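You operate a simulated robot arm through the tools that you are given. There is no shell and no other tool. Be economical: measure what you need, move in short steps, check, and stop when the job is done.

The job below is to be done with a simulated robot arm. You get a single attempt, and the scene is never put back.

TASK
Fold up both ends of the tray carton, then stand the blue and orange bags in it. Set down upright: what you pick out.

It is judged by the outcome, as a careful person would: the job done as asked, and still so three seconds after it is handed in. It fails if anything else is knocked over, pushed out of place, dropped, spilled or broken. Flat cloth is picked up by pressing the open fingertips on it (5 to 10 N) and closing them slowly along it; thin cloth reads only 2 to 8 mm in the jaws.

THE ROBOT
A 7-joint arm with a two-finger parallel gripper, fixed in place. Base frame: the origin is at the foot of the arm, x ahead of it, y to its left, z up; the work surface is at about z = 0.8. Lengths are in m, angles in rad, forces in N, time in s.
Its first joint turns from -2.897 to 2.897 rad. Payload 4.4 kg.
Tool frame: the origin (TCP) lies between the finger pads and is the grasp point; the fingertips stand 0.023 m ahead of it; z points along the fingers, y is the line along which they close. The gripper opens to 0.094 m. The fingers are 0.038 m wide and 0.01 m thick; the gripper's body (0.054 by 0.096 m) begins 0.039 m behind the TCP.
Orientation is told as [roll, pitch, yaw] about the base's x, y, z axes, in that order, counted from this pose: with the fingers straight down and closing along the base's y, the tool's x points along the base's -x, its y along +y and its z along -z.

THE INTERFACE
- The arm moves only by the tool move_arm. Its argument "motion" is a list of rows, each an object (a shift or turn left out is 0, a gripper value left out holds the last) with "gripper": the finger opening in m, from 0 to 0.094; "slide": the shift along the tool's x, y, z in units of 100 mm (1.0 is 100 mm), a list of three; "angular": the turn, a rotation vector about the tool's x, y, z in units of 60 degrees (1.0 is 60 degrees), a list of three. In form: [{"gripper": gripper, "slide": [tx, ty, tz], "angular": [ax, ay, az]}, ...]. A call has 1 to 8 rows; each row is the pose to reach, as a shift and turn from the pose commanded when the call began, along the tool's axes at that moment. A call with a number of a shift or a turn outside -1 to 1 is refused whole. Each row takes 0.2 s and may step no farther than 0.05 m and 0.15 rad from the row before; otherwise, or with a gripper value out of range, the whole call is refused. A pose out of reach is approached as far as the arm can. The call stops where the force on the tool passes 40 N (or 10 N more than at its start, if that is more) or the arm is blocked; 0.2 s more then pass. Each finger travels about 0.072 m/s and halts on what it meets, pressing with about 20 N; the grip force reading is that of the motor and also rises with nothing between the fingers. The clock runs only during rows and for 0.2 s after the last one: add rows that repeat a pose to give the fingers time. The reply holds the time, the measured pose of the TCP, the force on the tool along the base axes, the opening and the grip force, in the units named above and with some noise, with the torque about the TCP (base axes, N m) and any sound that the robot's microphone picked up, and new pictures: "pictures" is both (left out), scene, wrist or none.
- Cameras (640 x 400 px; columns grow to the right, rows downward): "scene" is fixed at [0.049, 0.64, 1.5768]; the picture's right is [-0.44, -0.90, 0.00], its down [-0.51, 0.25, -0.82] and it looks along [0.74, -0.37, -0.57] (base axes); focal length 342 px, centre (320, 200). "wrist" rides on the gripper at [0.086, 0.016, -0.074] in the tool frame; the picture's right is [-0.18, 0.98, 0.00], its down [-0.58, -0.11, -0.81] and it looks along [-0.79, -0.15, 0.59] (tool axes); focal length 243 px, centre (320, 200). There is no depth. A picture from a camera that has moved, and an enlarged one, comes with that camera's place and axes in the base frame and with its lens. The place of the scene camera against the robot may be out by one fixed shift of up to 0.018 m in any direction.
- close_up(camera, box): a new picture of the part [left, top, right, bottom] of that camera's present view, enlarged. No time passes.
- finish_job(): hands the job in; it is judged then, once.

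Go step by step. Nothing tells you positions but the pictures and the camera data: compare them with the known pose of the tool, close in by small moves and look again before you grip or let go. The budget is 120 turns and 200 pictures, counting those below and the enlarged ones. Unless the task says otherwise, let go and move clear before handing in, and close with one line.

The tools are called after ">>>" as a command line: name --argument value ..., lists and objects as JSON in quotes. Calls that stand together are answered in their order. move_arm: Moves the arm, as the interface text tells. Its arguments: {"type":"object","properties":{"motion":{"type":"array"},"pictures":{"type":"string","enum":["both","scene","wrist","none"]}},"required":["motion"]} The other tools are called the same way: close_up (camera, box) takes an enlarged picture of a part of a camera's view; finish_job () hands the job in.

At the start:

```text
time_s: 0.0
tcp_pos: [0.7018, -0.1512, 1.1353]
orientation: [0.001, 0.001, -0.001]
ft_force: [-0.5, 0.2, 0.1]
torque: [0.01, 0.01, 0.01]
gripper_width: 0.0938
gripper_force: 0.1
```

scene: 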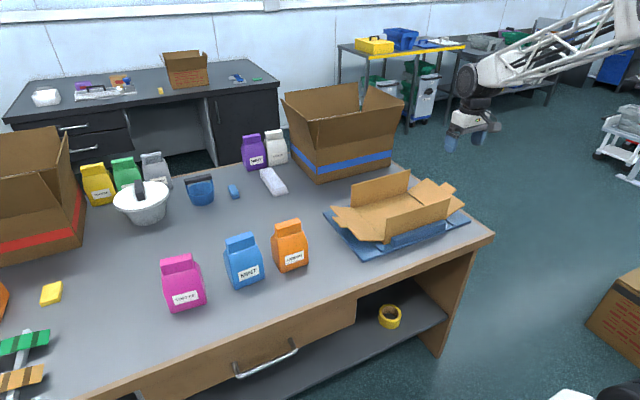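
wrist: 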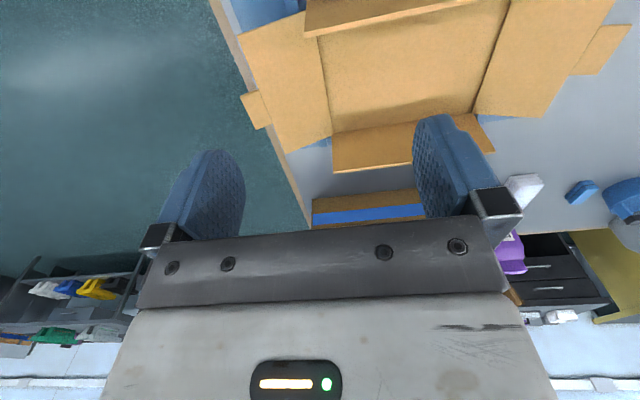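

I see the tray carton on a blue mat at the right with its two long walls up and two end flaps lying out flat; the blue and orange bags stand in front of it. I'll take enlarged views first to measure.

>>> close_up --camera "scene" --box '[310, 150, 510, 275]'

>>> close_up --camera "scene" --box '[150, 200, 330, 320]'

>>> close_up --camera "wrist" --box '[200, 0, 640, 240]'

```text
3.20 times, centred on (410, 212) of scene
camera zoom: at [0.049, 0.64, 1.5768], right [-0.44, -0.9, 0.0], down [-0.51, 0.25, -0.82], along [0.74, -0.37, -0.57], focal length 1096 px, centre (32, 160)
```

zoom: 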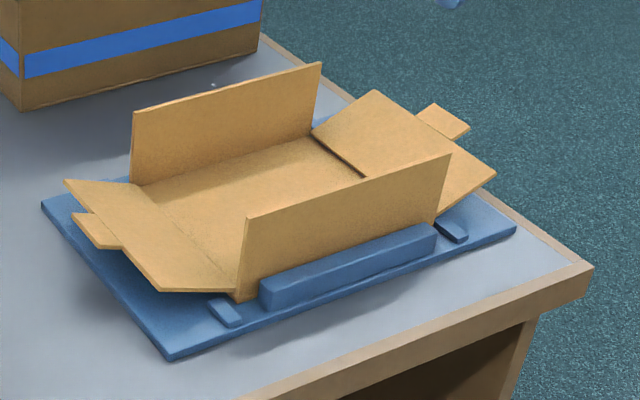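

```text
3.33 times, centred on (240, 260) of scene
camera zoom: at [0.049, 0.64, 1.5768], right [-0.44, -0.9, 0.0], down [-0.51, 0.25, -0.82], along [0.74, -0.37, -0.57], focal length 1141 px, centre (587, 0)
```

zoom: 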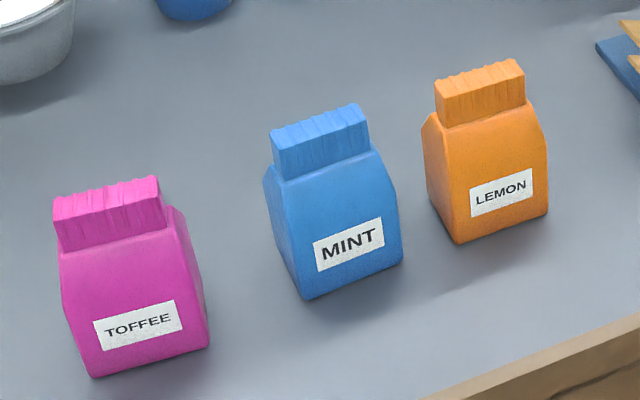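

```text
1.45 times, centred on (420, 120) of wrist
camera zoom: at [0.615, -0.135, 1.2094], right [0.18, 0.98, 0.0], down [0.58, -0.11, 0.81], along [0.79, -0.15, -0.59], focal length 353 px, centre (174, 316)
```

zoom: 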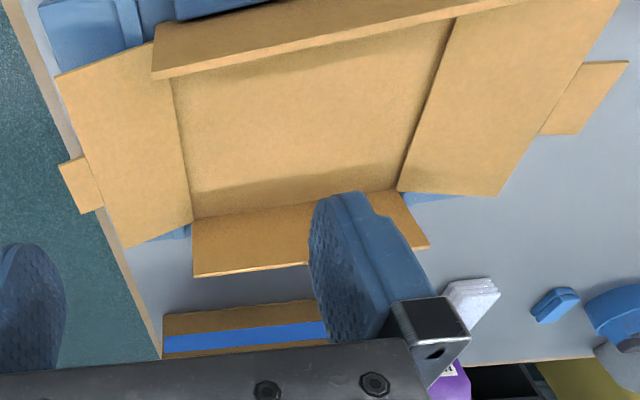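

The carton's base is at about x 0.72–0.937, y −0.205–0.063 and its long walls are already up. The end flaps slope gently outwards, with their outer edges near z 0.86. I'll start with the right end, moving out beyond it with the fingers closed.

>>> move_arm --motion '[{"gripper": 0, "slide": [-0.2, -0.25, 0.1]}, {"gripper": 0, "slide": [-0.4, -0.5, 0.2]}, {"gripper": 0, "slide": [-0.6, -0.7, 0.4]}, {"gripper": 0, "slide": [-0.8, -0.9, 0.6]}, {"gripper": 0, "slide": [-0.88, -1.0, 0.8]}]' --pictures "none"

>>> move_arm --motion '[{"slide": [0, -0.4, 0]}, {"slide": [0, -0.8, 0]}, {"slide": [0, -0.95, 0.4]}, {"slide": [0, -0.95, 0.8]}]'

```text
time_s: 1.2
tcp_pos: [0.7905, -0.2507, 1.055]
orientation: [0.001, -0.003, -0.001]
ft_force: [-0.3, -0.1, 1.2]
torque: [0.02, 0.0, -0.01]
gripper_width: 0.0
gripper_force: 19.5
```

```text
time_s: 2.2
tcp_pos: [0.7899, -0.348, 0.9742]
orientation: [0.0, 0.0, 0.0]
ft_force: [0.1, -0.1, 0.3]
torque: [-0.01, -0.06, 0.01]
gripper_width: 0.0
gripper_force: 20.3
camera wrist: at [0.7025, -0.3311, 1.049], right [0.18, 0.98, 0.0], down [0.58, -0.11, 0.81], along [0.79, -0.15, -0.59], focal length 243 px, centre (320, 200)
```

scene: 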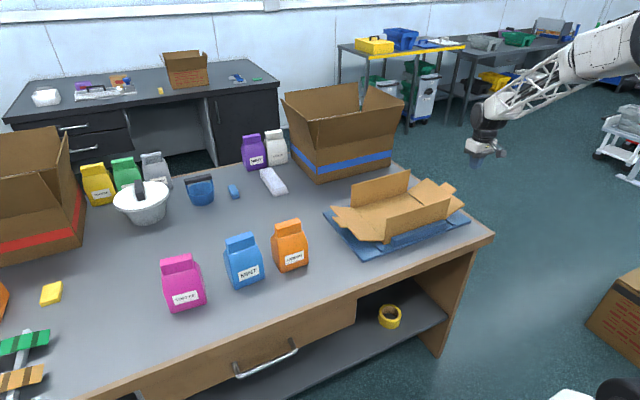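
wrist: 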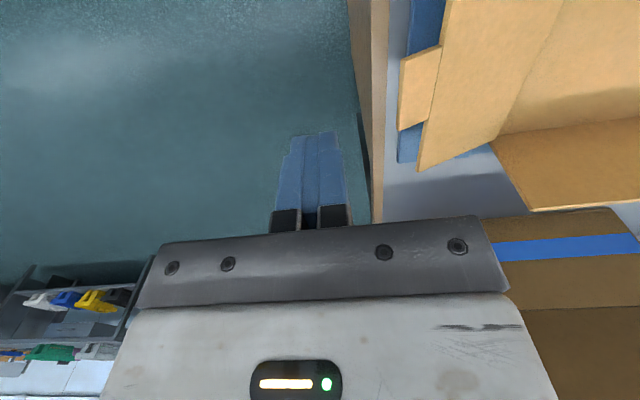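

The wrist view puts the carton about 0.03 m further toward +y than the scene view did, giving x 0.715–0.925 and y −0.168–0.093. I trust the wrist view. The right flap's edge is near y −0.255, z 0.85, with its tab around x 0.80–0.87. I'll lower beside it at x 0.765, outside the tab.

>>> move_arm --motion '[{"slide": [0.25, 0, 0.3]}, {"slide": [0.25, 0, 0.7]}, {"slide": [0.25, 0, 1.0]}]' --pictures "none"

>>> move_arm --motion '[{"slide": [0, 0, 0.22]}, {"slide": [0, 0.3, 0.22]}]'

```text
time_s: 3.0
tcp_pos: [0.7652, -0.3474, 0.8764]
orientation: [0.0, -0.003, 0.0]
ft_force: [-0.6, 0.6, 0.5]
torque: [0.02, 0.02, 0.02]
gripper_width: 0.0
gripper_force: 20.0
```

```text
time_s: 3.6
tcp_pos: [0.7646, -0.3158, 0.8531]
orientation: [0.001, -0.001, 0.001]
ft_force: [0.8, 0.1, -0.7]
torque: [-0.01, 0.01, 0.01]
gripper_width: 0.0
gripper_force: 19.8
camera wrist: at [0.6783, -0.3, 0.928], right [0.18, 0.98, 0.0], down [0.58, -0.11, 0.81], along [0.79, -0.15, -0.59], focal length 243 px, centre (320, 200)
```

scene: 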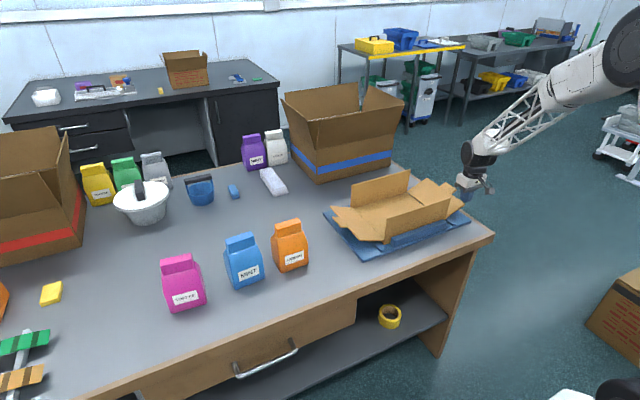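
wrist: 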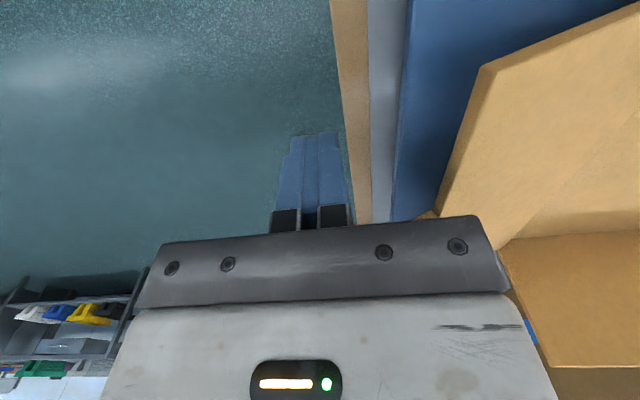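

The fingertips are beside and below the flap's outer edge. I'll push inward in +y while rising gradually.

>>> move_arm --motion '[{"slide": [0, 0.3, 0]}, {"slide": [0, 0.5, 0]}, {"slide": [0, 0.6, -0.1]}, {"slide": [0, 0.7, -0.2]}, {"slide": [0, 0.8, -0.3]}, {"slide": [0, 0.9, -0.38]}, {"slide": [0, 1.0, -0.42]}]'

```text
time_s: 5.2
tcp_pos: [0.7665, -0.2176, 0.8984]
orientation: [-0.002, -0.004, 0.0]
ft_force: [-4.1, -23.8, 29.2]
torque: [-0.12, -0.88, -0.34]
gripper_width: 0.0001
gripper_force: 20.0
camera wrist: at [0.6788, -0.2009, 0.9719], right [0.19, 0.98, 0.0], down [0.58, -0.11, 0.81], along [0.79, -0.15, -0.59], focal length 243 px, centre (320, 200)
```

scene: 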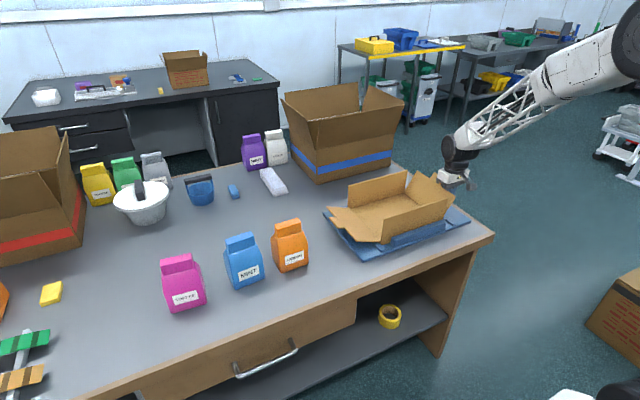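
wrist: 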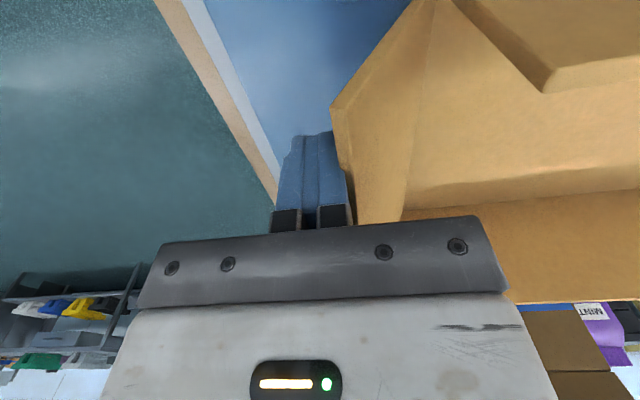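

The force runs along the flap, so its edge seems to be meeting the gripper body rather than the fingers. I'll look closer before pushing further.

>>> close_up --camera "scene" --box '[390, 130, 510, 230]'

```text
4.00 times, centred on (450, 180) of scene
camera zoom: at [0.049, 0.64, 1.5768], right [-0.44, -0.9, 0.0], down [-0.51, 0.25, -0.82], along [0.74, -0.37, -0.57], focal length 1369 px, centre (-200, 280)
```

zoom: 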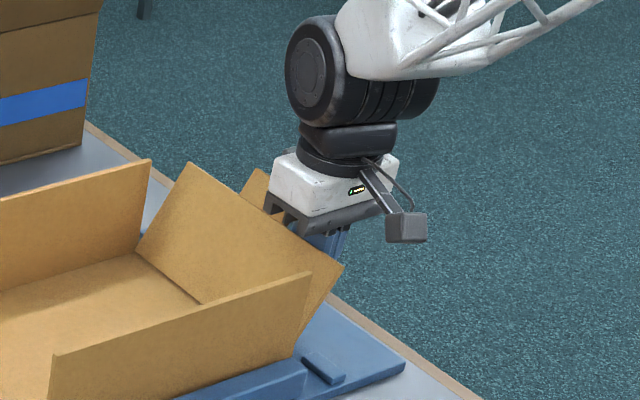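

The flap is about 70° up and its tab is crowding the gripper body. I'll back off 1 cm, rise 2 cm and push on with just the fingertips.

>>> move_arm --motion '[{"slide": [0, -0.1, -0.02]}, {"slide": [0, -0.1, -0.2]}, {"slide": [0, 0.1, -0.2]}, {"slide": [0, 0.2, -0.2]}]'

>>> close_up --camera "scene" --box '[390, 130, 510, 230]'

```text
time_s: 6.2
tcp_pos: [0.765, -0.1953, 0.919]
orientation: [-0.002, -0.002, 0.0]
ft_force: [-9.8, -10.3, 39.1]
torque: [0.5, 0.02, 0.07]
gripper_width: 0.0001
gripper_force: 20.6
camera wrist: at [0.6783, -0.1806, 0.9924], right [0.18, 0.98, 0.0], down [0.58, -0.11, 0.81], along [0.79, -0.15, -0.59], focal length 243 px, centre (320, 200)
```

scene: 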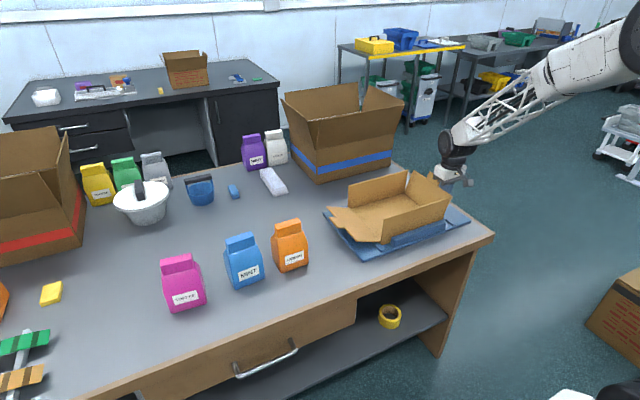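
wrist: 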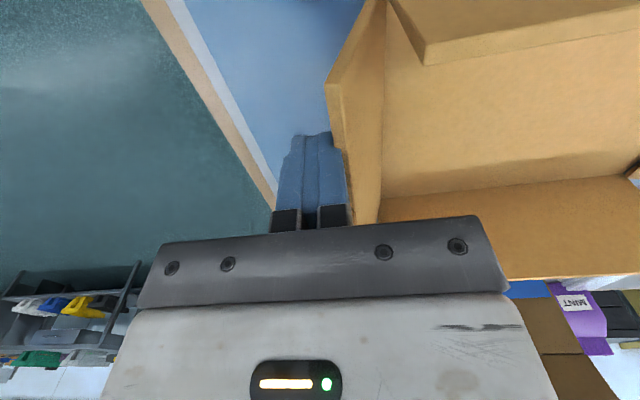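

```text
4.00 times, centred on (450, 180) of scene
camera zoom: at [0.049, 0.64, 1.5768], right [-0.44, -0.9, 0.0], down [-0.51, 0.25, -0.82], along [0.74, -0.37, -0.57], focal length 1369 px, centre (-200, 280)
```

zoom: 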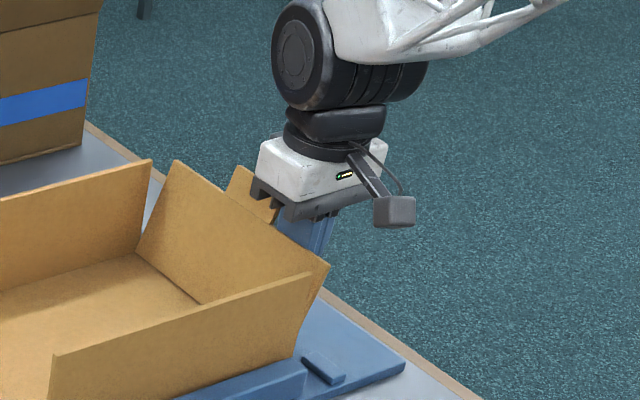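

The tab rises under the gripper body and pushes it upward. I'll back away, see whether the fold holds, and tilt the tool so only the fingertips lead.

>>> move_arm --motion '[{"slide": [0, -0.3, 0]}, {"slide": [0, -0.6, 0], "angular": [-0.14, 0, 0]}, {"slide": [0, -0.8, 0], "angular": [-0.28, 0, 0]}, {"slide": [0, -0.8, 0], "angular": [-0.42, 0, 0]}, {"slide": [0, -0.8, 0], "angular": [-0.56, 0, 0]}, {"slide": [0, -0.8, 0], "angular": [-0.7, 0, 0]}]'

>>> close_up --camera "scene" --box '[390, 130, 510, 230]'

```text
time_s: 7.6
tcp_pos: [0.7656, -0.2761, 0.9159]
orientation: [0.733, -0.002, -0.001]
ft_force: [-0.1, 0.7, -0.2]
torque: [-0.02, 0.0, 0.0]
gripper_width: 0.0
gripper_force: 20.2
camera wrist: at [0.6785, -0.314, 0.9817], right [0.18, 0.73, 0.66], down [0.58, -0.62, 0.53], along [0.79, 0.29, -0.54], focal length 243 px, centre (320, 200)
```

scene: 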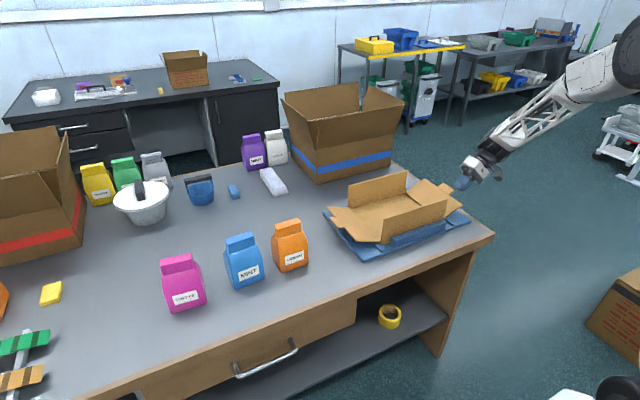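
wrist: 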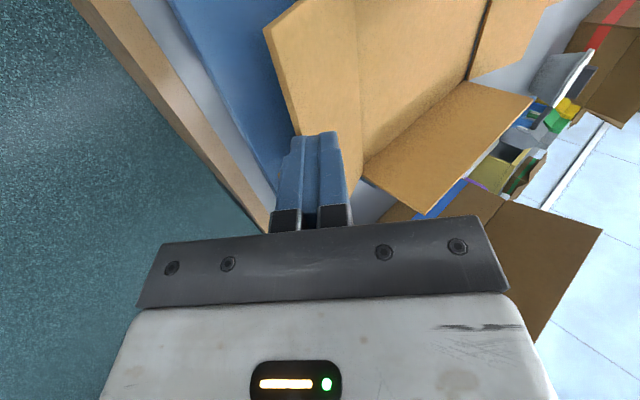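

```text
4.00 times, centred on (450, 180) of scene
camera zoom: at [0.049, 0.64, 1.5768], right [-0.44, -0.9, 0.0], down [-0.51, 0.25, -0.82], along [0.74, -0.37, -0.57], focal length 1369 px, centre (-200, 280)
```

zoom: 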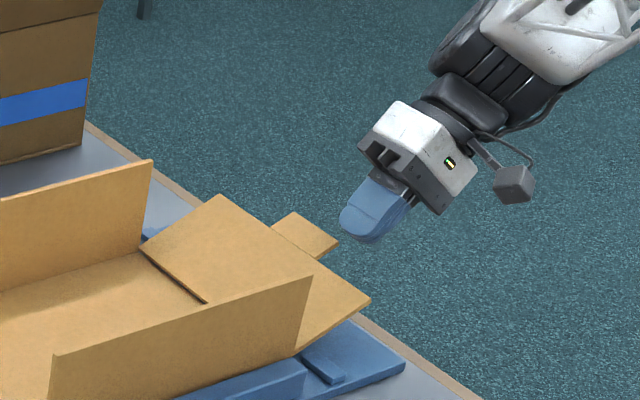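

The flap springs back to rest, so it needs folding past upright. With the tool tilted about 60°, I'll come in from below the outer edge at x ≈ 0.745, away from the tab.

>>> move_arm --motion '[{"slide": [0.1, -0.3, -0.2]}, {"slide": [0.2, -0.5, -0.1], "angular": [-0.1, 0, 0]}, {"slide": [0.2, -0.7, 0.1], "angular": [-0.2, 0, 0]}, {"slide": [0.2, -0.825, 0.26], "angular": [-0.3, 0, 0]}]'

>>> close_up --camera "scene" --box '[390, 130, 510, 230]'

```text
time_s: 8.6
tcp_pos: [0.7445, -0.3212, 0.8417]
orientation: [1.048, -0.002, -0.001]
ft_force: [-1.0, 1.0, 0.0]
torque: [-0.08, 0.0, -0.01]
gripper_width: 0.0002
gripper_force: 20.1
camera wrist: at [0.6588, -0.3777, 0.892], right [0.18, 0.49, 0.85], down [0.58, -0.75, 0.31], along [0.79, 0.44, -0.42], focal length 243 px, centre (320, 200)
```

scene: 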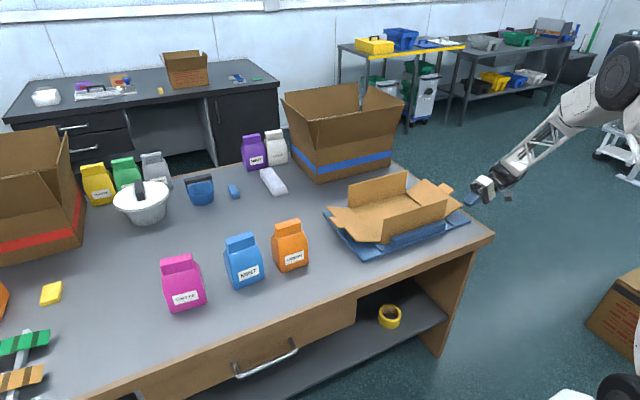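
wrist: 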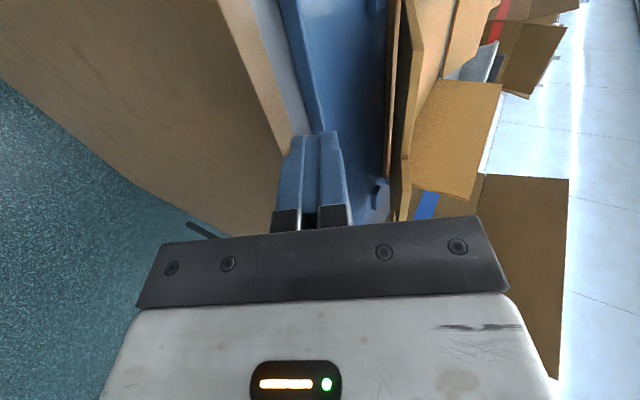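

```text
4.00 times, centred on (450, 180) of scene
camera zoom: at [0.049, 0.64, 1.5768], right [-0.44, -0.9, 0.0], down [-0.51, 0.25, -0.82], along [0.74, -0.37, -0.57], focal length 1369 px, centre (-200, 280)
```

zoom: 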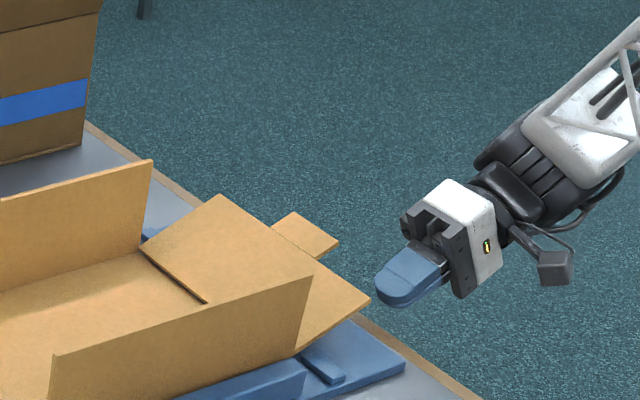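

The tip is positioned just outside and below the flap's edge. I'll slide under and lift.

>>> move_arm --motion '[{"slide": [0, 0.123, 0.275]}, {"slide": [0, 0.223, 0.449]}, {"slide": [0, 0.39, 0.5]}, {"slide": [0, 0.547, 0.551]}, {"slide": [0, 0.72, 0.6]}, {"slide": [0, 0.888, 0.643]}]' --pictures "wrist"

>>> close_up --camera "scene" --box '[390, 130, 510, 230]'

```text
time_s: 10.0
tcp_pos: [0.7443, -0.2185, 0.8868]
orientation: [1.047, 0.0, 0.0]
ft_force: [-0.5, -0.7, -0.5]
torque: [0.0, -0.03, -0.01]
gripper_width: 0.0002
gripper_force: 20.2
camera wrist: at [0.6579, -0.2765, 0.9364], right [0.18, 0.49, 0.85], down [0.58, -0.75, 0.31], along [0.79, 0.44, -0.42], focal length 243 px, centre (320, 200)
```

wrist: 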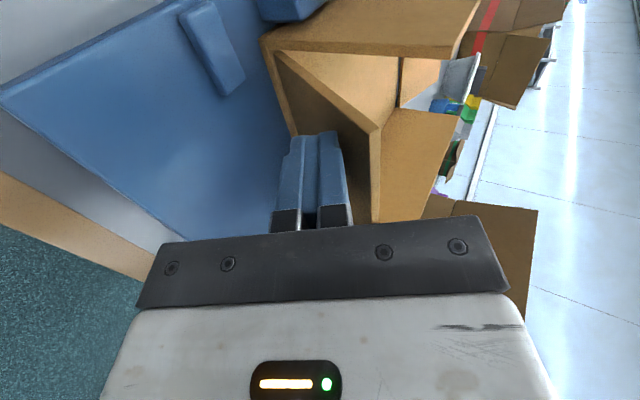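

```text
4.00 times, centred on (450, 180) of scene
camera zoom: at [0.049, 0.64, 1.5768], right [-0.44, -0.9, 0.0], down [-0.51, 0.25, -0.82], along [0.74, -0.37, -0.57], focal length 1369 px, centre (-200, 280)
```

zoom: 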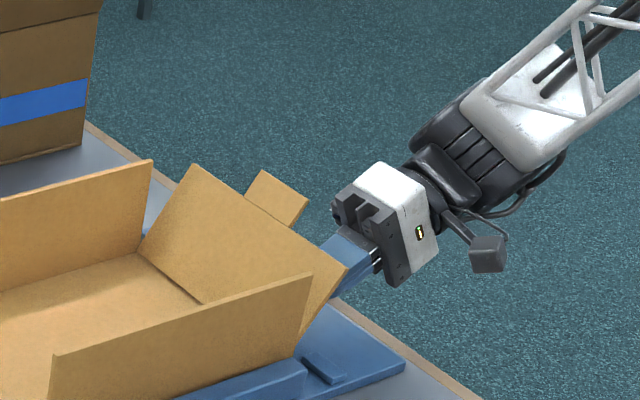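

The flap is following easily at about 60°. I'll continue to upright and slightly past it.

>>> move_arm --motion '[{"slide": [0, 0.187, 0.124]}, {"slide": [0, 0.289, 0.203]}, {"slide": [0, 0.354, 0.316]}, {"slide": [0, 0.39, 0.38]}]' --pictures "wrist"

>>> close_up --camera "scene" --box '[390, 130, 510, 230]'

```text
time_s: 10.9
tcp_pos: [0.747, -0.1792, 0.9058]
orientation: [1.043, -0.008, -0.008]
ft_force: [-7.1, -22.7, 5.2]
torque: [0.08, -0.07, 0.23]
gripper_width: 0.0
gripper_force: 20.4
stopped in row 4: the force on the tool passed its limit at 153 N (the readings are from after the stop); the commanded pose is now the measured one
camera wrist: at [0.6591, -0.2353, 0.956], right [0.18, 0.49, 0.85], down [0.57, -0.76, 0.32], along [0.8, 0.43, -0.42], focal length 243 px, centre (320, 200)
```

wrist: 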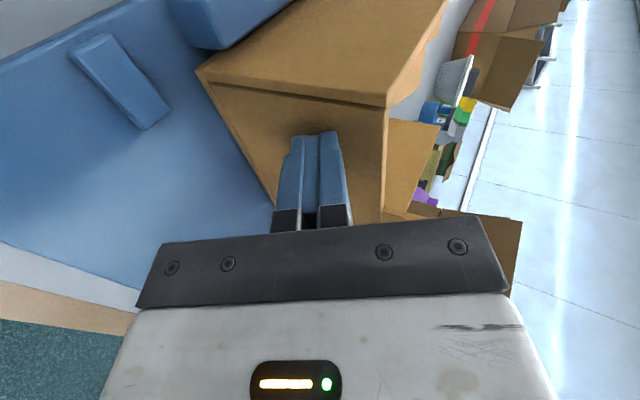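

```text
4.00 times, centred on (450, 180) of scene
camera zoom: at [0.049, 0.64, 1.5768], right [-0.44, -0.9, 0.0], down [-0.51, 0.25, -0.82], along [0.74, -0.37, -0.57], focal length 1369 px, centre (-200, 280)
```

zoom: 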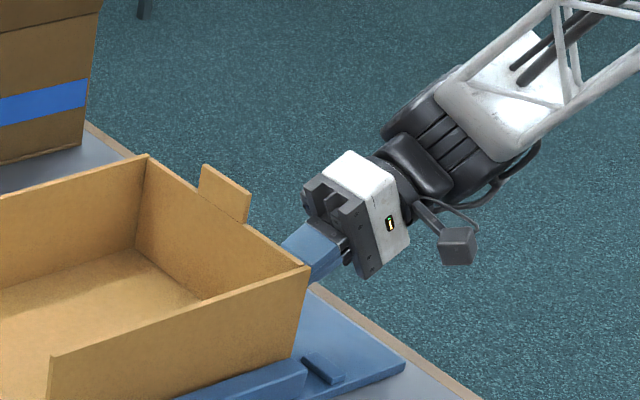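

The end is now fully upright, flush against the wall ends. I'll back off to see whether it stays.

>>> move_arm --motion '[{"slide": [0, -0.15, -0.26]}, {"slide": [0, -0.3, -0.52]}, {"slide": [0, -0.3, -0.52]}]' --pictures "wrist"

>>> close_up --camera "scene" --box '[330, 130, 490, 260]'

```text
time_s: 11.7
tcp_pos: [0.747, -0.2363, 0.9042]
orientation: [1.044, -0.007, -0.006]
ft_force: [0.3, 0.0, 0.1]
torque: [0.04, -0.01, -0.05]
gripper_width: 0.0001
gripper_force: 20.4
camera wrist: at [0.6593, -0.2932, 0.955], right [0.18, 0.49, 0.85], down [0.58, -0.75, 0.32], along [0.8, 0.43, -0.42], focal length 243 px, centre (320, 200)
```

wrist: 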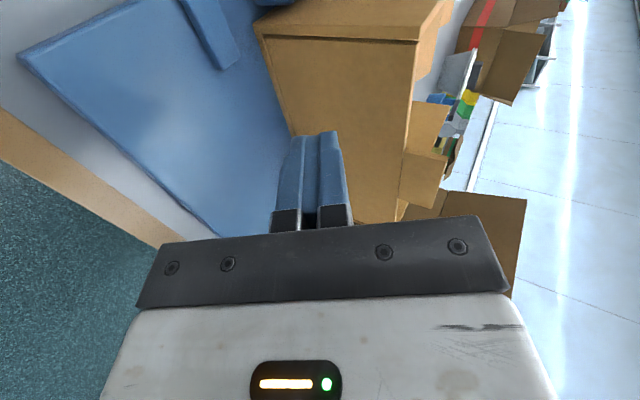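

```text
3.08 times, centred on (410, 195) of scene
camera zoom: at [0.049, 0.64, 1.5768], right [-0.44, -0.9, 0.0], down [-0.51, 0.25, -0.82], along [0.74, -0.37, -0.57], focal length 1053 px, centre (43, 215)
```

zoom: 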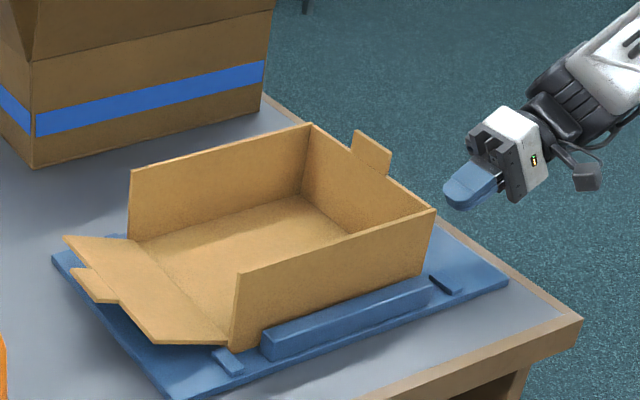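

The right end holds. Now the left end, mirrored: I'll rise, untilt, and cross over above the carton.

>>> move_arm --motion '[{"slide": [0, 0.3, -0.3]}, {"slide": [0, 0.6, -0.55], "angular": [0.14, 0, 0]}, {"slide": [0, 0.9, -0.7], "angular": [0.28, 0, 0]}, {"slide": [0, 1.0, -0.75], "angular": [0.42, 0, 0]}, {"slide": [0, 1.0, -0.8], "angular": [0.56, 0, 0]}, {"slide": [0, 1.0, -0.9], "angular": [0.7, 0, 0]}, {"slide": [0, 1.0, -1.0], "angular": [0.84, 0, 0]}, {"slide": [0, 1.0, -1.0], "angular": [0.98, 0, 0]}]' --pictures "none"

```text
time_s: 13.5
tcp_pos: [0.7458, -0.2732, 1.0402]
orientation: [0.016, -0.008, -0.006]
ft_force: [0.0, -0.1, -0.6]
torque: [-0.04, 0.01, 0.01]
gripper_width: 0.0
gripper_force: 20.0
```

>>> move_arm --motion '[{"slide": [0, 0.33, -0.1]}, {"slide": [0, 0.66, -0.1]}, {"slide": [0, 1.0, -0.1]}]' --pictures "none"

>>> move_arm --motion '[{"slide": [0, 0.5, 0]}, {"slide": [0, 1.0, 0]}]' --pictures "none"

>>> move_arm --motion '[{"slide": [0, 0.5, 0]}, {"slide": [0, 1.0, 0]}]' --pictures "none"

>>> move_arm --motion '[{"slide": [0, 0.5, 0]}, {"slide": [0, 1.0, 0]}]' --pictures "none"

>>> move_arm --motion '[{"slide": [0, 0.5, 0]}, {"slide": [0, 1.0, 0]}]' --pictures "both"

```text
time_s: 14.3
tcp_pos: [0.7448, -0.1733, 1.0537]
orientation: [0.016, -0.006, -0.007]
ft_force: [0.4, 0.2, 0.4]
torque: [-0.02, 0.01, -0.01]
gripper_width: 0.0
gripper_force: 20.4
```

```text
time_s: 14.9
tcp_pos: [0.747, -0.0723, 1.0546]
orientation: [0.018, -0.007, -0.003]
ft_force: [0.4, 0.9, 0.1]
torque: [-0.04, 0.0, 0.0]
gripper_width: 0.0
gripper_force: 19.7
```

```text
time_s: 15.5
tcp_pos: [0.7461, 0.0272, 1.0558]
orientation: [0.016, -0.008, -0.007]
ft_force: [0.1, 0.0, -0.1]
torque: [-0.04, 0.02, -0.01]
gripper_width: 0.0002
gripper_force: 20.1
```

```text
time_s: 16.1
tcp_pos: [0.7475, 0.1267, 1.0571]
orientation: [0.017, -0.007, -0.005]
ft_force: [0.6, 0.2, -0.2]
torque: [-0.04, 0.02, -0.01]
gripper_width: 0.0
gripper_force: 19.9
```

```text
time_s: 16.7
tcp_pos: [0.7473, 0.2277, 1.0588]
orientation: [0.015, -0.006, -0.006]
ft_force: [-0.6, -0.2, -0.1]
torque: [-0.04, -0.01, 0.01]
gripper_width: 0.0
gripper_force: 19.8
camera wrist: at [0.6605, 0.2429, 1.133], right [0.19, 0.98, 0.02], down [0.58, -0.13, 0.81], along [0.8, -0.14, -0.59], focal length 243 px, centre (320, 200)
```

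scene: 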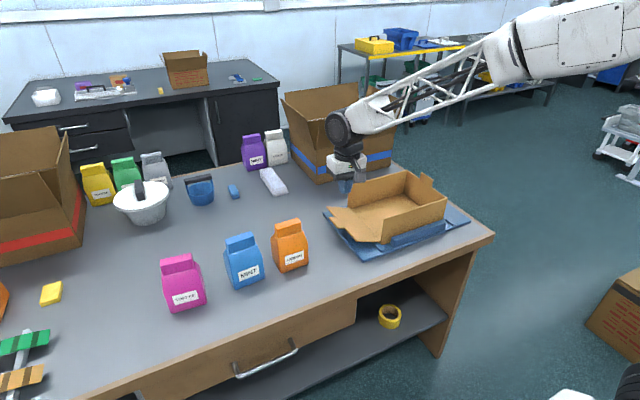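
wrist: 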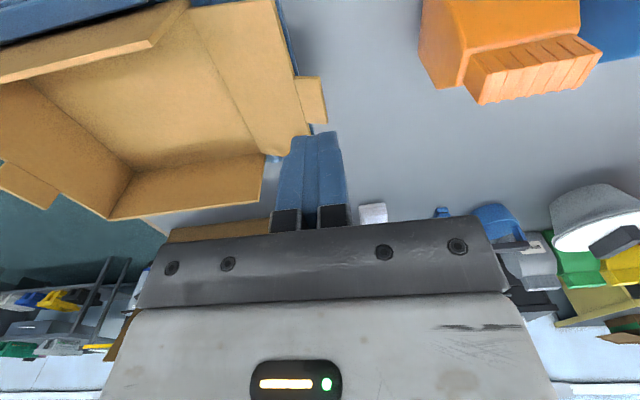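

The orange bag is close by, so I'll push this end with the tool vertical, at x ≈ 0.742 to keep clear of the tab. First I'll descend outside the left flap.

>>> move_arm --motion '[{"slide": [0.05, 0.02, 0.5], "angular": [0.015, 0, 0]}, {"slide": [0.05, 0.02, 1.0], "angular": [0.015, 0, 0]}]' --pictures "none"

>>> move_arm --motion '[{"slide": [0, 0, 0.4]}, {"slide": [0, 0, 0.7]}]' --pictures "both"

>>> close_up --camera "scene" --box '[270, 130, 430, 260]'

```text
refused: row 1 steps farther than a row can; nothing moved
```

```text
time_s: 17.3
tcp_pos: [0.7479, 0.229, 0.9911]
orientation: [0.017, -0.008, -0.004]
ft_force: [0.8, 0.4, 0.5]
torque: [0.02, -0.03, 0.0]
gripper_width: 0.0001
gripper_force: 20.0
camera wrist: at [0.6609, 0.2443, 1.0643], right [0.19, 0.98, 0.02], down [0.57, -0.13, 0.81], along [0.8, -0.14, -0.59], focal length 243 px, centre (320, 200)
```

scene: 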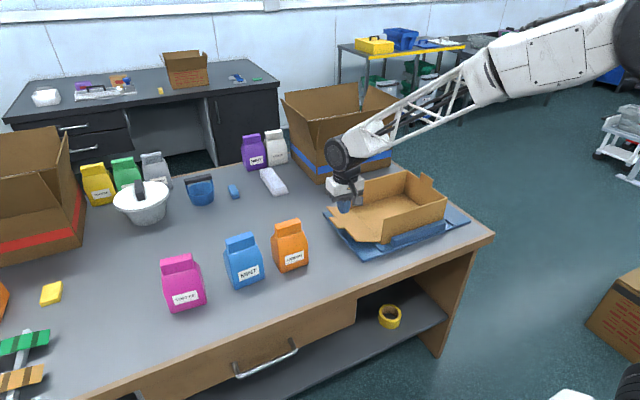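
wrist: 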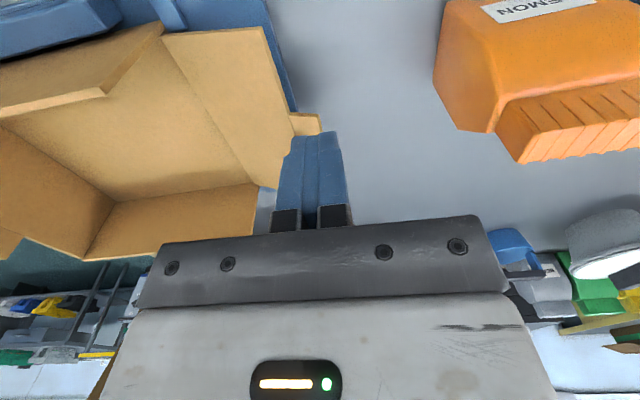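

```text
3.08 times, centred on (350, 195) of scene
camera zoom: at [0.049, 0.64, 1.5768], right [-0.44, -0.9, 0.0], down [-0.51, 0.25, -0.82], along [0.74, -0.37, -0.57], focal length 1053 px, centre (228, 215)
```

zoom: 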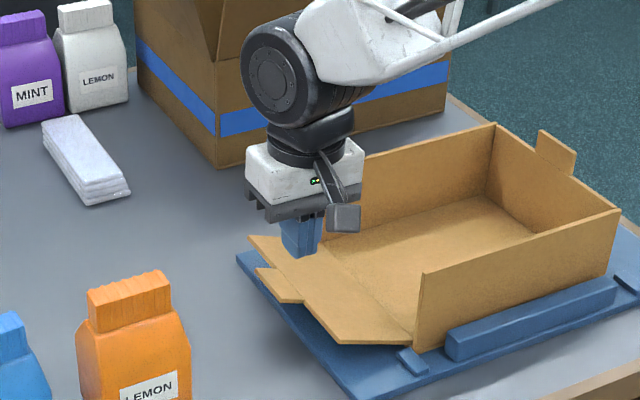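

>>> move_arm --motion '[{"slide": [0.06, 0.0, 0.4], "angular": [0.015, 0, 0]}, {"slide": [0.06, 0.0, 0.8], "angular": [0.015, 0, 0]}, {"slide": [0.06, 0.0, 1.0], "angular": [0.015, 0, 0]}]' --pictures "none"

>>> move_arm --motion '[{"slide": [0, 0, 0.38]}]' --pictures "wrist"

>>> close_up --camera "scene" --box '[270, 130, 430, 260]'

```text
time_s: 18.1
tcp_pos: [0.7426, 0.2292, 0.8904]
orientation: [0.002, -0.008, -0.004]
ft_force: [-0.4, 0.0, 0.1]
torque: [0.0, -0.02, 0.0]
gripper_width: 0.0002
gripper_force: 19.5
```

```text
time_s: 18.5
tcp_pos: [0.7436, 0.2293, 0.8538]
orientation: [0.0, -0.006, -0.007]
ft_force: [0.0, -0.6, 0.3]
torque: [0.02, -0.02, -0.01]
gripper_width: 0.0002
gripper_force: 19.6
camera wrist: at [0.6562, 0.247, 0.9262], right [0.19, 0.98, 0.0], down [0.57, -0.11, 0.81], along [0.8, -0.15, -0.59], focal length 243 px, centre (320, 200)
```

wrist: 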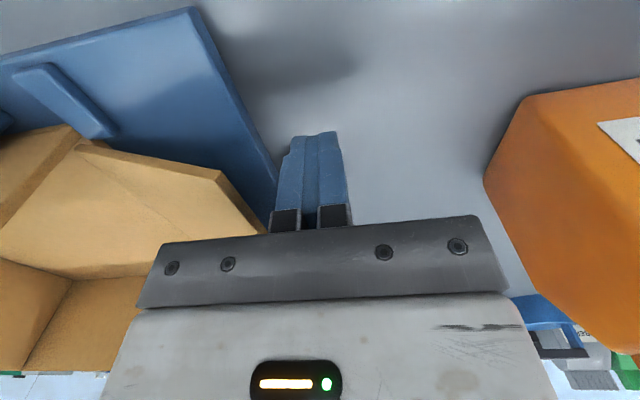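

```text
3.08 times, centred on (350, 195) of scene
camera zoom: at [0.049, 0.64, 1.5768], right [-0.44, -0.9, 0.0], down [-0.51, 0.25, -0.82], along [0.74, -0.37, -0.57], focal length 1053 px, centre (228, 215)
```

zoom: 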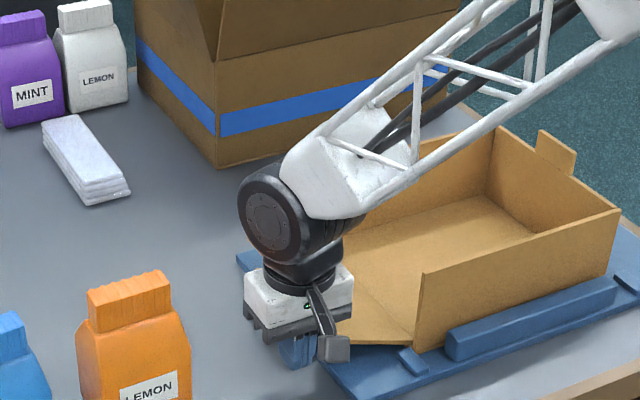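

The tip is below the left flap's edge (about y 0.19, z 0.855). I'll push toward −y while rising.

>>> move_arm --motion '[{"slide": [0, -0.2, 0]}, {"slide": [0, -0.35, 0]}, {"slide": [0, -0.5, -0.15]}, {"slide": [0, -0.65, -0.3]}, {"slide": [0, -0.8, -0.42]}, {"slide": [0, -0.95, -0.5]}]' --pictures "wrist"

>>> close_up --camera "scene" --box '[270, 130, 430, 260]'

```text
time_s: 19.9
tcp_pos: [0.743, 0.134, 0.9015]
orientation: [0.001, -0.008, -0.006]
ft_force: [-0.2, 0.6, 1.0]
torque: [0.01, 0.0, -0.01]
gripper_width: 0.0
gripper_force: 20.1
camera wrist: at [0.6554, 0.1506, 0.9749], right [0.19, 0.98, 0.0], down [0.57, -0.11, 0.81], along [0.8, -0.15, -0.59], focal length 243 px, centre (320, 200)
```

wrist: 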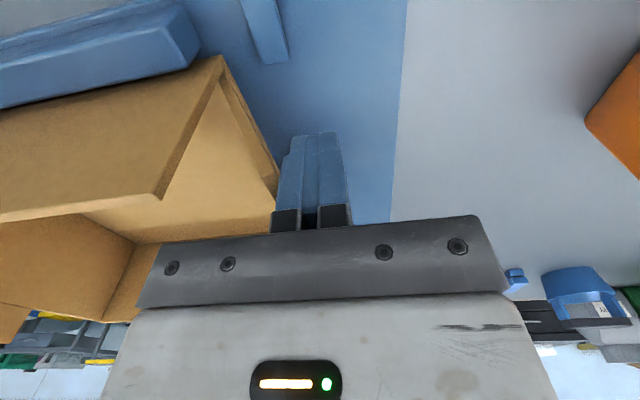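

```text
3.08 times, centred on (350, 195) of scene
camera zoom: at [0.049, 0.64, 1.5768], right [-0.44, -0.9, 0.0], down [-0.51, 0.25, -0.82], along [0.74, -0.37, -0.57], focal length 1053 px, centre (228, 215)
```

zoom: 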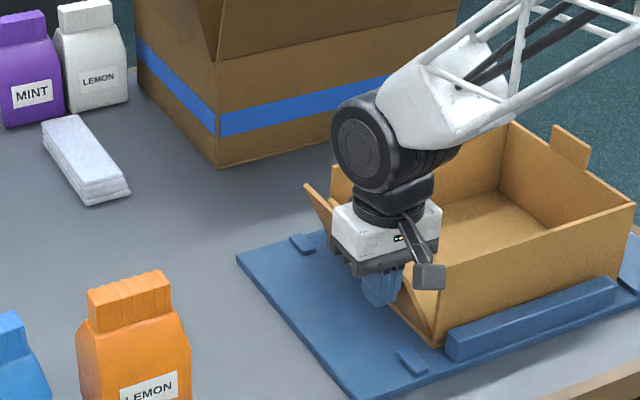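

The carton slid about a centimetre within its jig, but the flap is well up. I'll keep pushing gently until it seats.

>>> move_arm --motion '[{"slide": [0, -0.1, -0.08]}, {"slide": [0, -0.2, -0.1]}, {"slide": [0, -0.27, -0.1]}, {"slide": [0, -0.34, -0.1]}, {"slide": [0, -0.4, -0.1]}]' --pictures "wrist"

>>> close_up --camera "scene" --box '[330, 130, 490, 260]'

```text
time_s: 21.1
tcp_pos: [0.7424, 0.0943, 0.9108]
orientation: [0.003, -0.005, -0.005]
ft_force: [0.5, -0.2, 0.2]
torque: [-0.05, -0.01, 0.0]
gripper_width: 0.0
gripper_force: 20.6
camera wrist: at [0.655, 0.1109, 0.985], right [0.19, 0.98, 0.0], down [0.58, -0.11, 0.81], along [0.8, -0.15, -0.59], focal length 243 px, centre (320, 200)
```

wrist: 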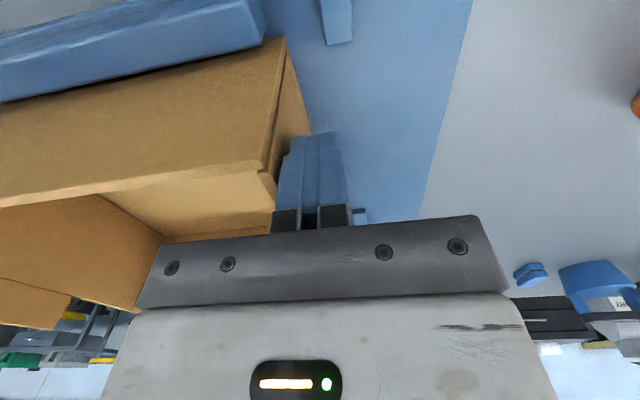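

```text
3.08 times, centred on (410, 195) of scene
camera zoom: at [0.049, 0.64, 1.5768], right [-0.44, -0.9, 0.0], down [-0.51, 0.25, -0.82], along [0.74, -0.37, -0.57], focal length 1053 px, centre (43, 215)
```

zoom: 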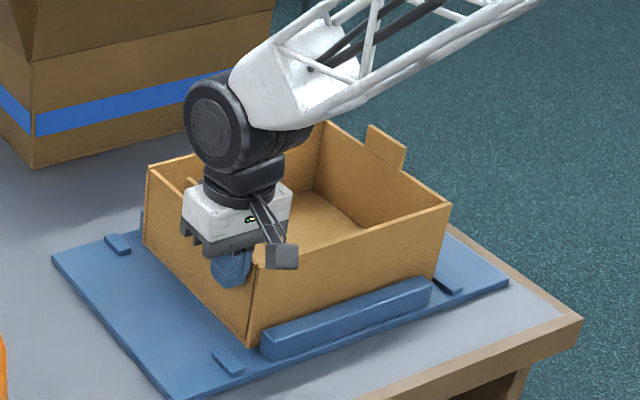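

It's nearly upright with no resistance left. I'll press a few more millimetres so it latches.

>>> move_arm --motion '[{"slide": [0, -0.03, 0]}, {"slide": [0, -0.06, 0]}, {"slide": [0, -0.09, 0]}, {"slide": [0, -0.12, 0]}]' --pictures "none"

>>> close_up --camera "scene" --box '[330, 130, 490, 260]'

```text
time_s: 22.0
tcp_pos: [0.7436, 0.0899, 0.9144]
orientation: [0.005, -0.012, -0.004]
ft_force: [-4.0, 85.1, 31.7]
torque: [-0.09, 0.02, 0.4]
gripper_width: 0.0001
gripper_force: 20.1
stopped in row 4: the force on the tool passed its limit at 44 N (the readings are from after the stop); the commanded pose is now the measured one
```

```text
3.08 times, centred on (410, 195) of scene
camera zoom: at [0.049, 0.64, 1.5768], right [-0.44, -0.9, 0.0], down [-0.51, 0.25, -0.82], along [0.74, -0.37, -0.57], focal length 1053 px, centre (43, 215)
```

zoom: 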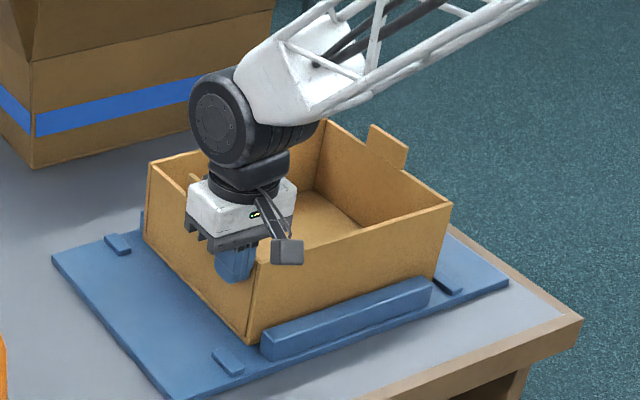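

It met firm resistance and sits flush. I'll back off and check that both ends stay.

>>> move_arm --motion '[{"slide": [0, 0.2, 0]}, {"slide": [0, 0.5, 0]}, {"slide": [0, 0.6, -0.4]}, {"slide": [0, 0.6, -0.8]}, {"slide": [0, 0.8, -1.0]}]' --pictures "wrist"

>>> close_up --camera "scene" --box '[330, 130, 490, 260]'

```text
time_s: 23.2
tcp_pos: [0.7424, 0.167, 1.014]
orientation: [0.0, -0.01, -0.003]
ft_force: [-0.2, 0.7, -0.7]
torque: [-0.02, -0.03, 0.02]
gripper_width: 0.0001
gripper_force: 19.7
camera wrist: at [0.6552, 0.183, 1.0867], right [0.19, 0.98, 0.0], down [0.57, -0.11, 0.81], along [0.8, -0.15, -0.58], focal length 243 px, centre (320, 200)
```

wrist: 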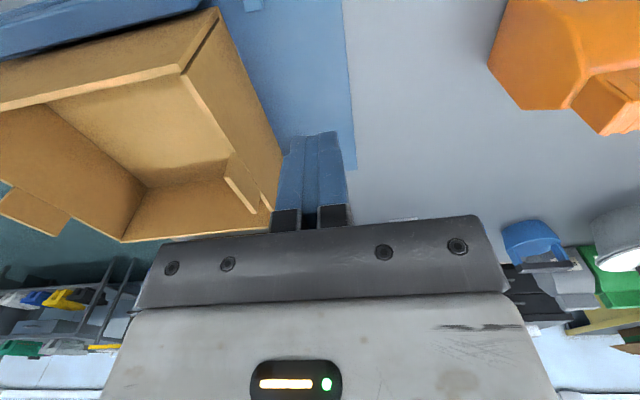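

```text
3.08 times, centred on (410, 195) of scene
camera zoom: at [0.049, 0.64, 1.5768], right [-0.44, -0.9, 0.0], down [-0.51, 0.25, -0.82], along [0.74, -0.37, -0.57], focal length 1053 px, centre (43, 215)
```

zoom: 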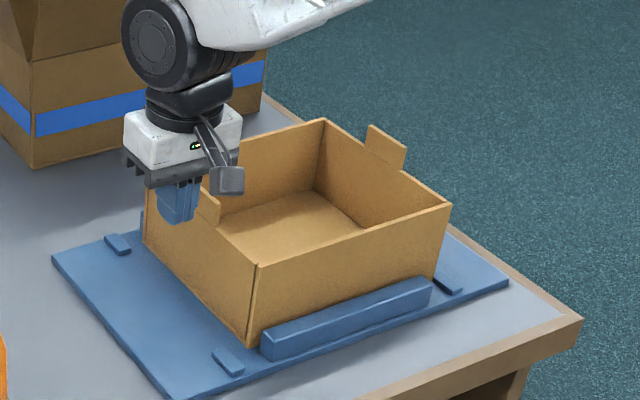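

Both ends are standing. Next I'll rise, open the gripper and turn it 90° so the fingers close along x, then view the orange and blue bags.

>>> move_arm --motion '[{"gripper": 0.094, "slide": [0, 0.1, -0.15], "angular": [0, 0, -0.14]}, {"slide": [0, 0.2, -0.3], "angular": [0, 0, -0.28]}, {"slide": [0, 0.3, -0.45], "angular": [0, 0, -0.42]}, {"slide": [0, 0.4, -0.6], "angular": [0, 0, -0.56]}, {"slide": [0, 0.5, -0.75], "angular": [0, 0, -0.7]}, {"slide": [0, 0.6, -0.9], "angular": [0, 0, -0.84]}, {"slide": [0, 0.7, -1.0], "angular": [0, 0, -0.98]}]' --pictures "none"

>>> move_arm --motion '[{"angular": [0, 0, -0.14]}, {"angular": [0, 0, -0.28]}, {"angular": [0, 0, -0.42]}, {"angular": [0, 0, -0.52]}]' --pictures "both"

```text
time_s: 24.8
tcp_pos: [0.7418, 0.2362, 1.113]
orientation: [-0.007, -0.007, 1.024]
ft_force: [0.1, 0.2, 0.5]
torque: [-0.01, 0.03, -0.02]
gripper_width: 0.0938
gripper_force: 0.1
```

```text
time_s: 25.8
tcp_pos: [0.7412, 0.2373, 1.1135]
orientation: [-0.008, -0.002, 1.567]
ft_force: [0.6, 0.6, -0.3]
torque: [-0.02, 0.05, 0.03]
gripper_width: 0.0939
gripper_force: 0.1
camera wrist: at [0.7241, 0.1496, 1.187], right [-0.98, 0.19, -0.01], down [0.1, 0.58, 0.81], along [0.16, 0.79, -0.59], focal length 243 px, centre (320, 200)
```

scene: 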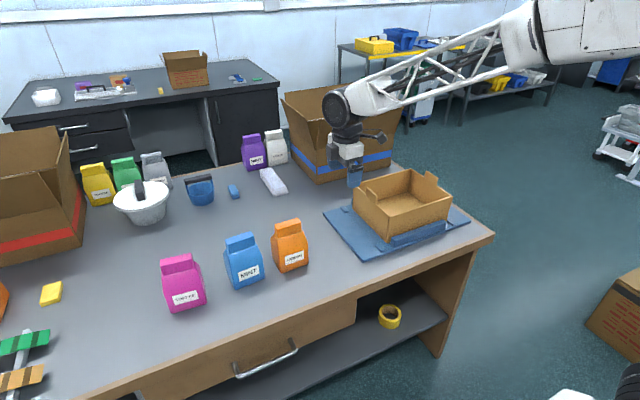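
wrist: 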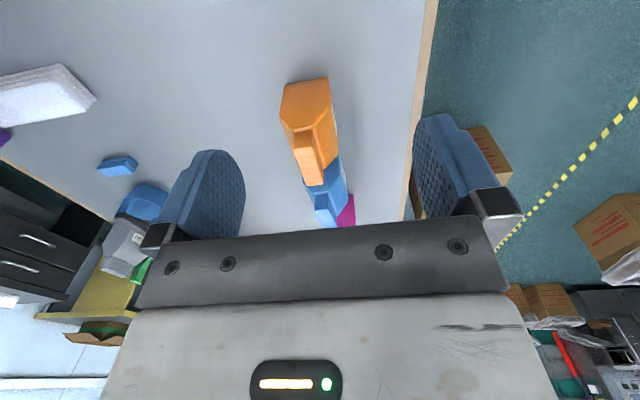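

>>> close_up --camera "wrist" --box '[230, 60, 410, 240]'

```text
2.22 times, centred on (320, 150) of wrist
camera zoom: at [0.7241, 0.1496, 1.187], right [-0.98, 0.19, -0.01], down [0.1, 0.58, 0.81], along [0.16, 0.79, -0.59], focal length 539 px, centre (320, 311)
```

zoom: 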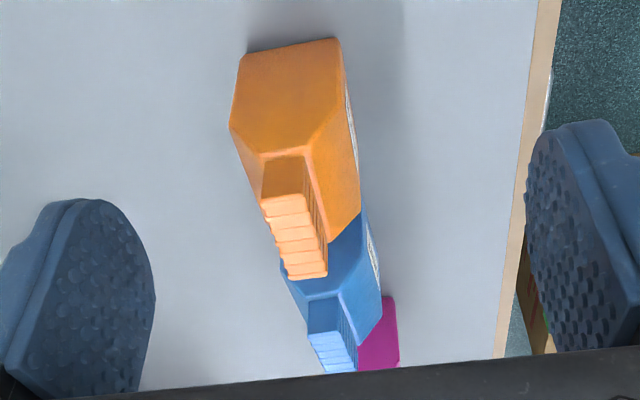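

The orange bag's crimp is at about x 0.788, y 0.388, z 0.911–0.953. I'll move above it and verify before descending.

>>> move_arm --motion '[{"slide": [-0.33, -0.15, 0.1]}, {"slide": [-0.66, -0.3, 0.2]}, {"slide": [-1.0, -0.47, 0.3]}]' --pictures "none"

>>> move_arm --motion '[{"slide": [-0.3, 0, 0.25]}, {"slide": [-0.51, 0, 0.5]}]' --pictures "both"

>>> close_up --camera "scene" --box '[220, 170, 370, 290]'

```text
time_s: 26.6
tcp_pos: [0.7898, 0.3368, 1.0854]
orientation: [-0.011, -0.001, 1.567]
ft_force: [0.3, -0.7, 0.0]
torque: [0.0, -0.02, 0.02]
gripper_width: 0.0941
gripper_force: 0.1
```

```text
time_s: 27.2
tcp_pos: [0.7899, 0.388, 1.0345]
orientation: [-0.012, -0.001, 1.567]
ft_force: [0.0, 0.3, -0.2]
torque: [-0.01, -0.01, -0.02]
gripper_width: 0.0939
gripper_force: 0.0
camera wrist: at [0.7717, 0.3006, 1.1077], right [-0.98, 0.19, -0.01], down [0.1, 0.58, 0.81], along [0.16, 0.79, -0.59], focal length 243 px, centre (320, 200)
```

scene: 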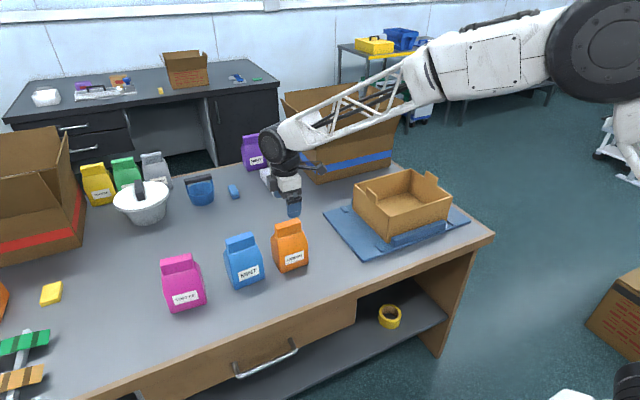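
wrist: 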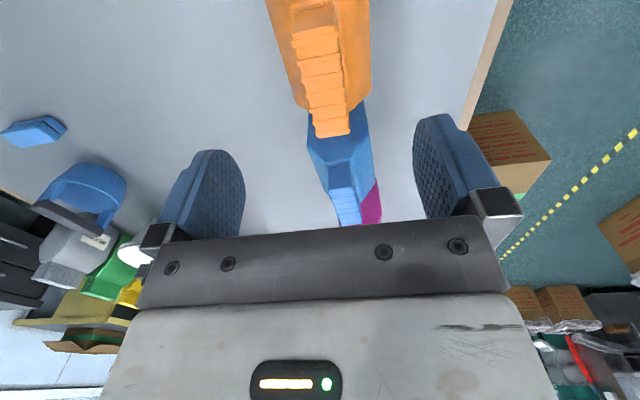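

```text
3.33 times, centred on (295, 230) of scene
camera zoom: at [0.049, 0.64, 1.5768], right [-0.44, -0.9, 0.0], down [-0.51, 0.25, -0.82], along [0.74, -0.37, -0.57], focal length 1141 px, centre (403, 100)
```

zoom: 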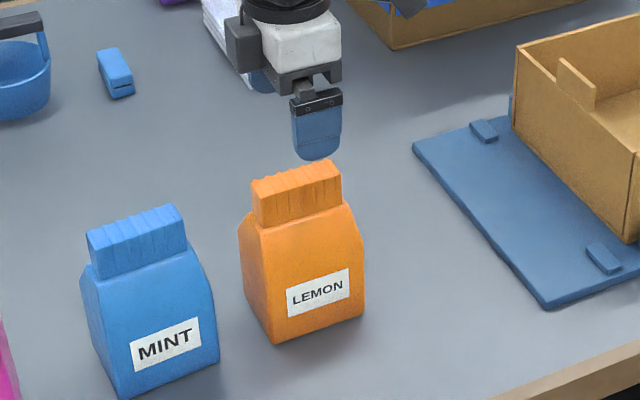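

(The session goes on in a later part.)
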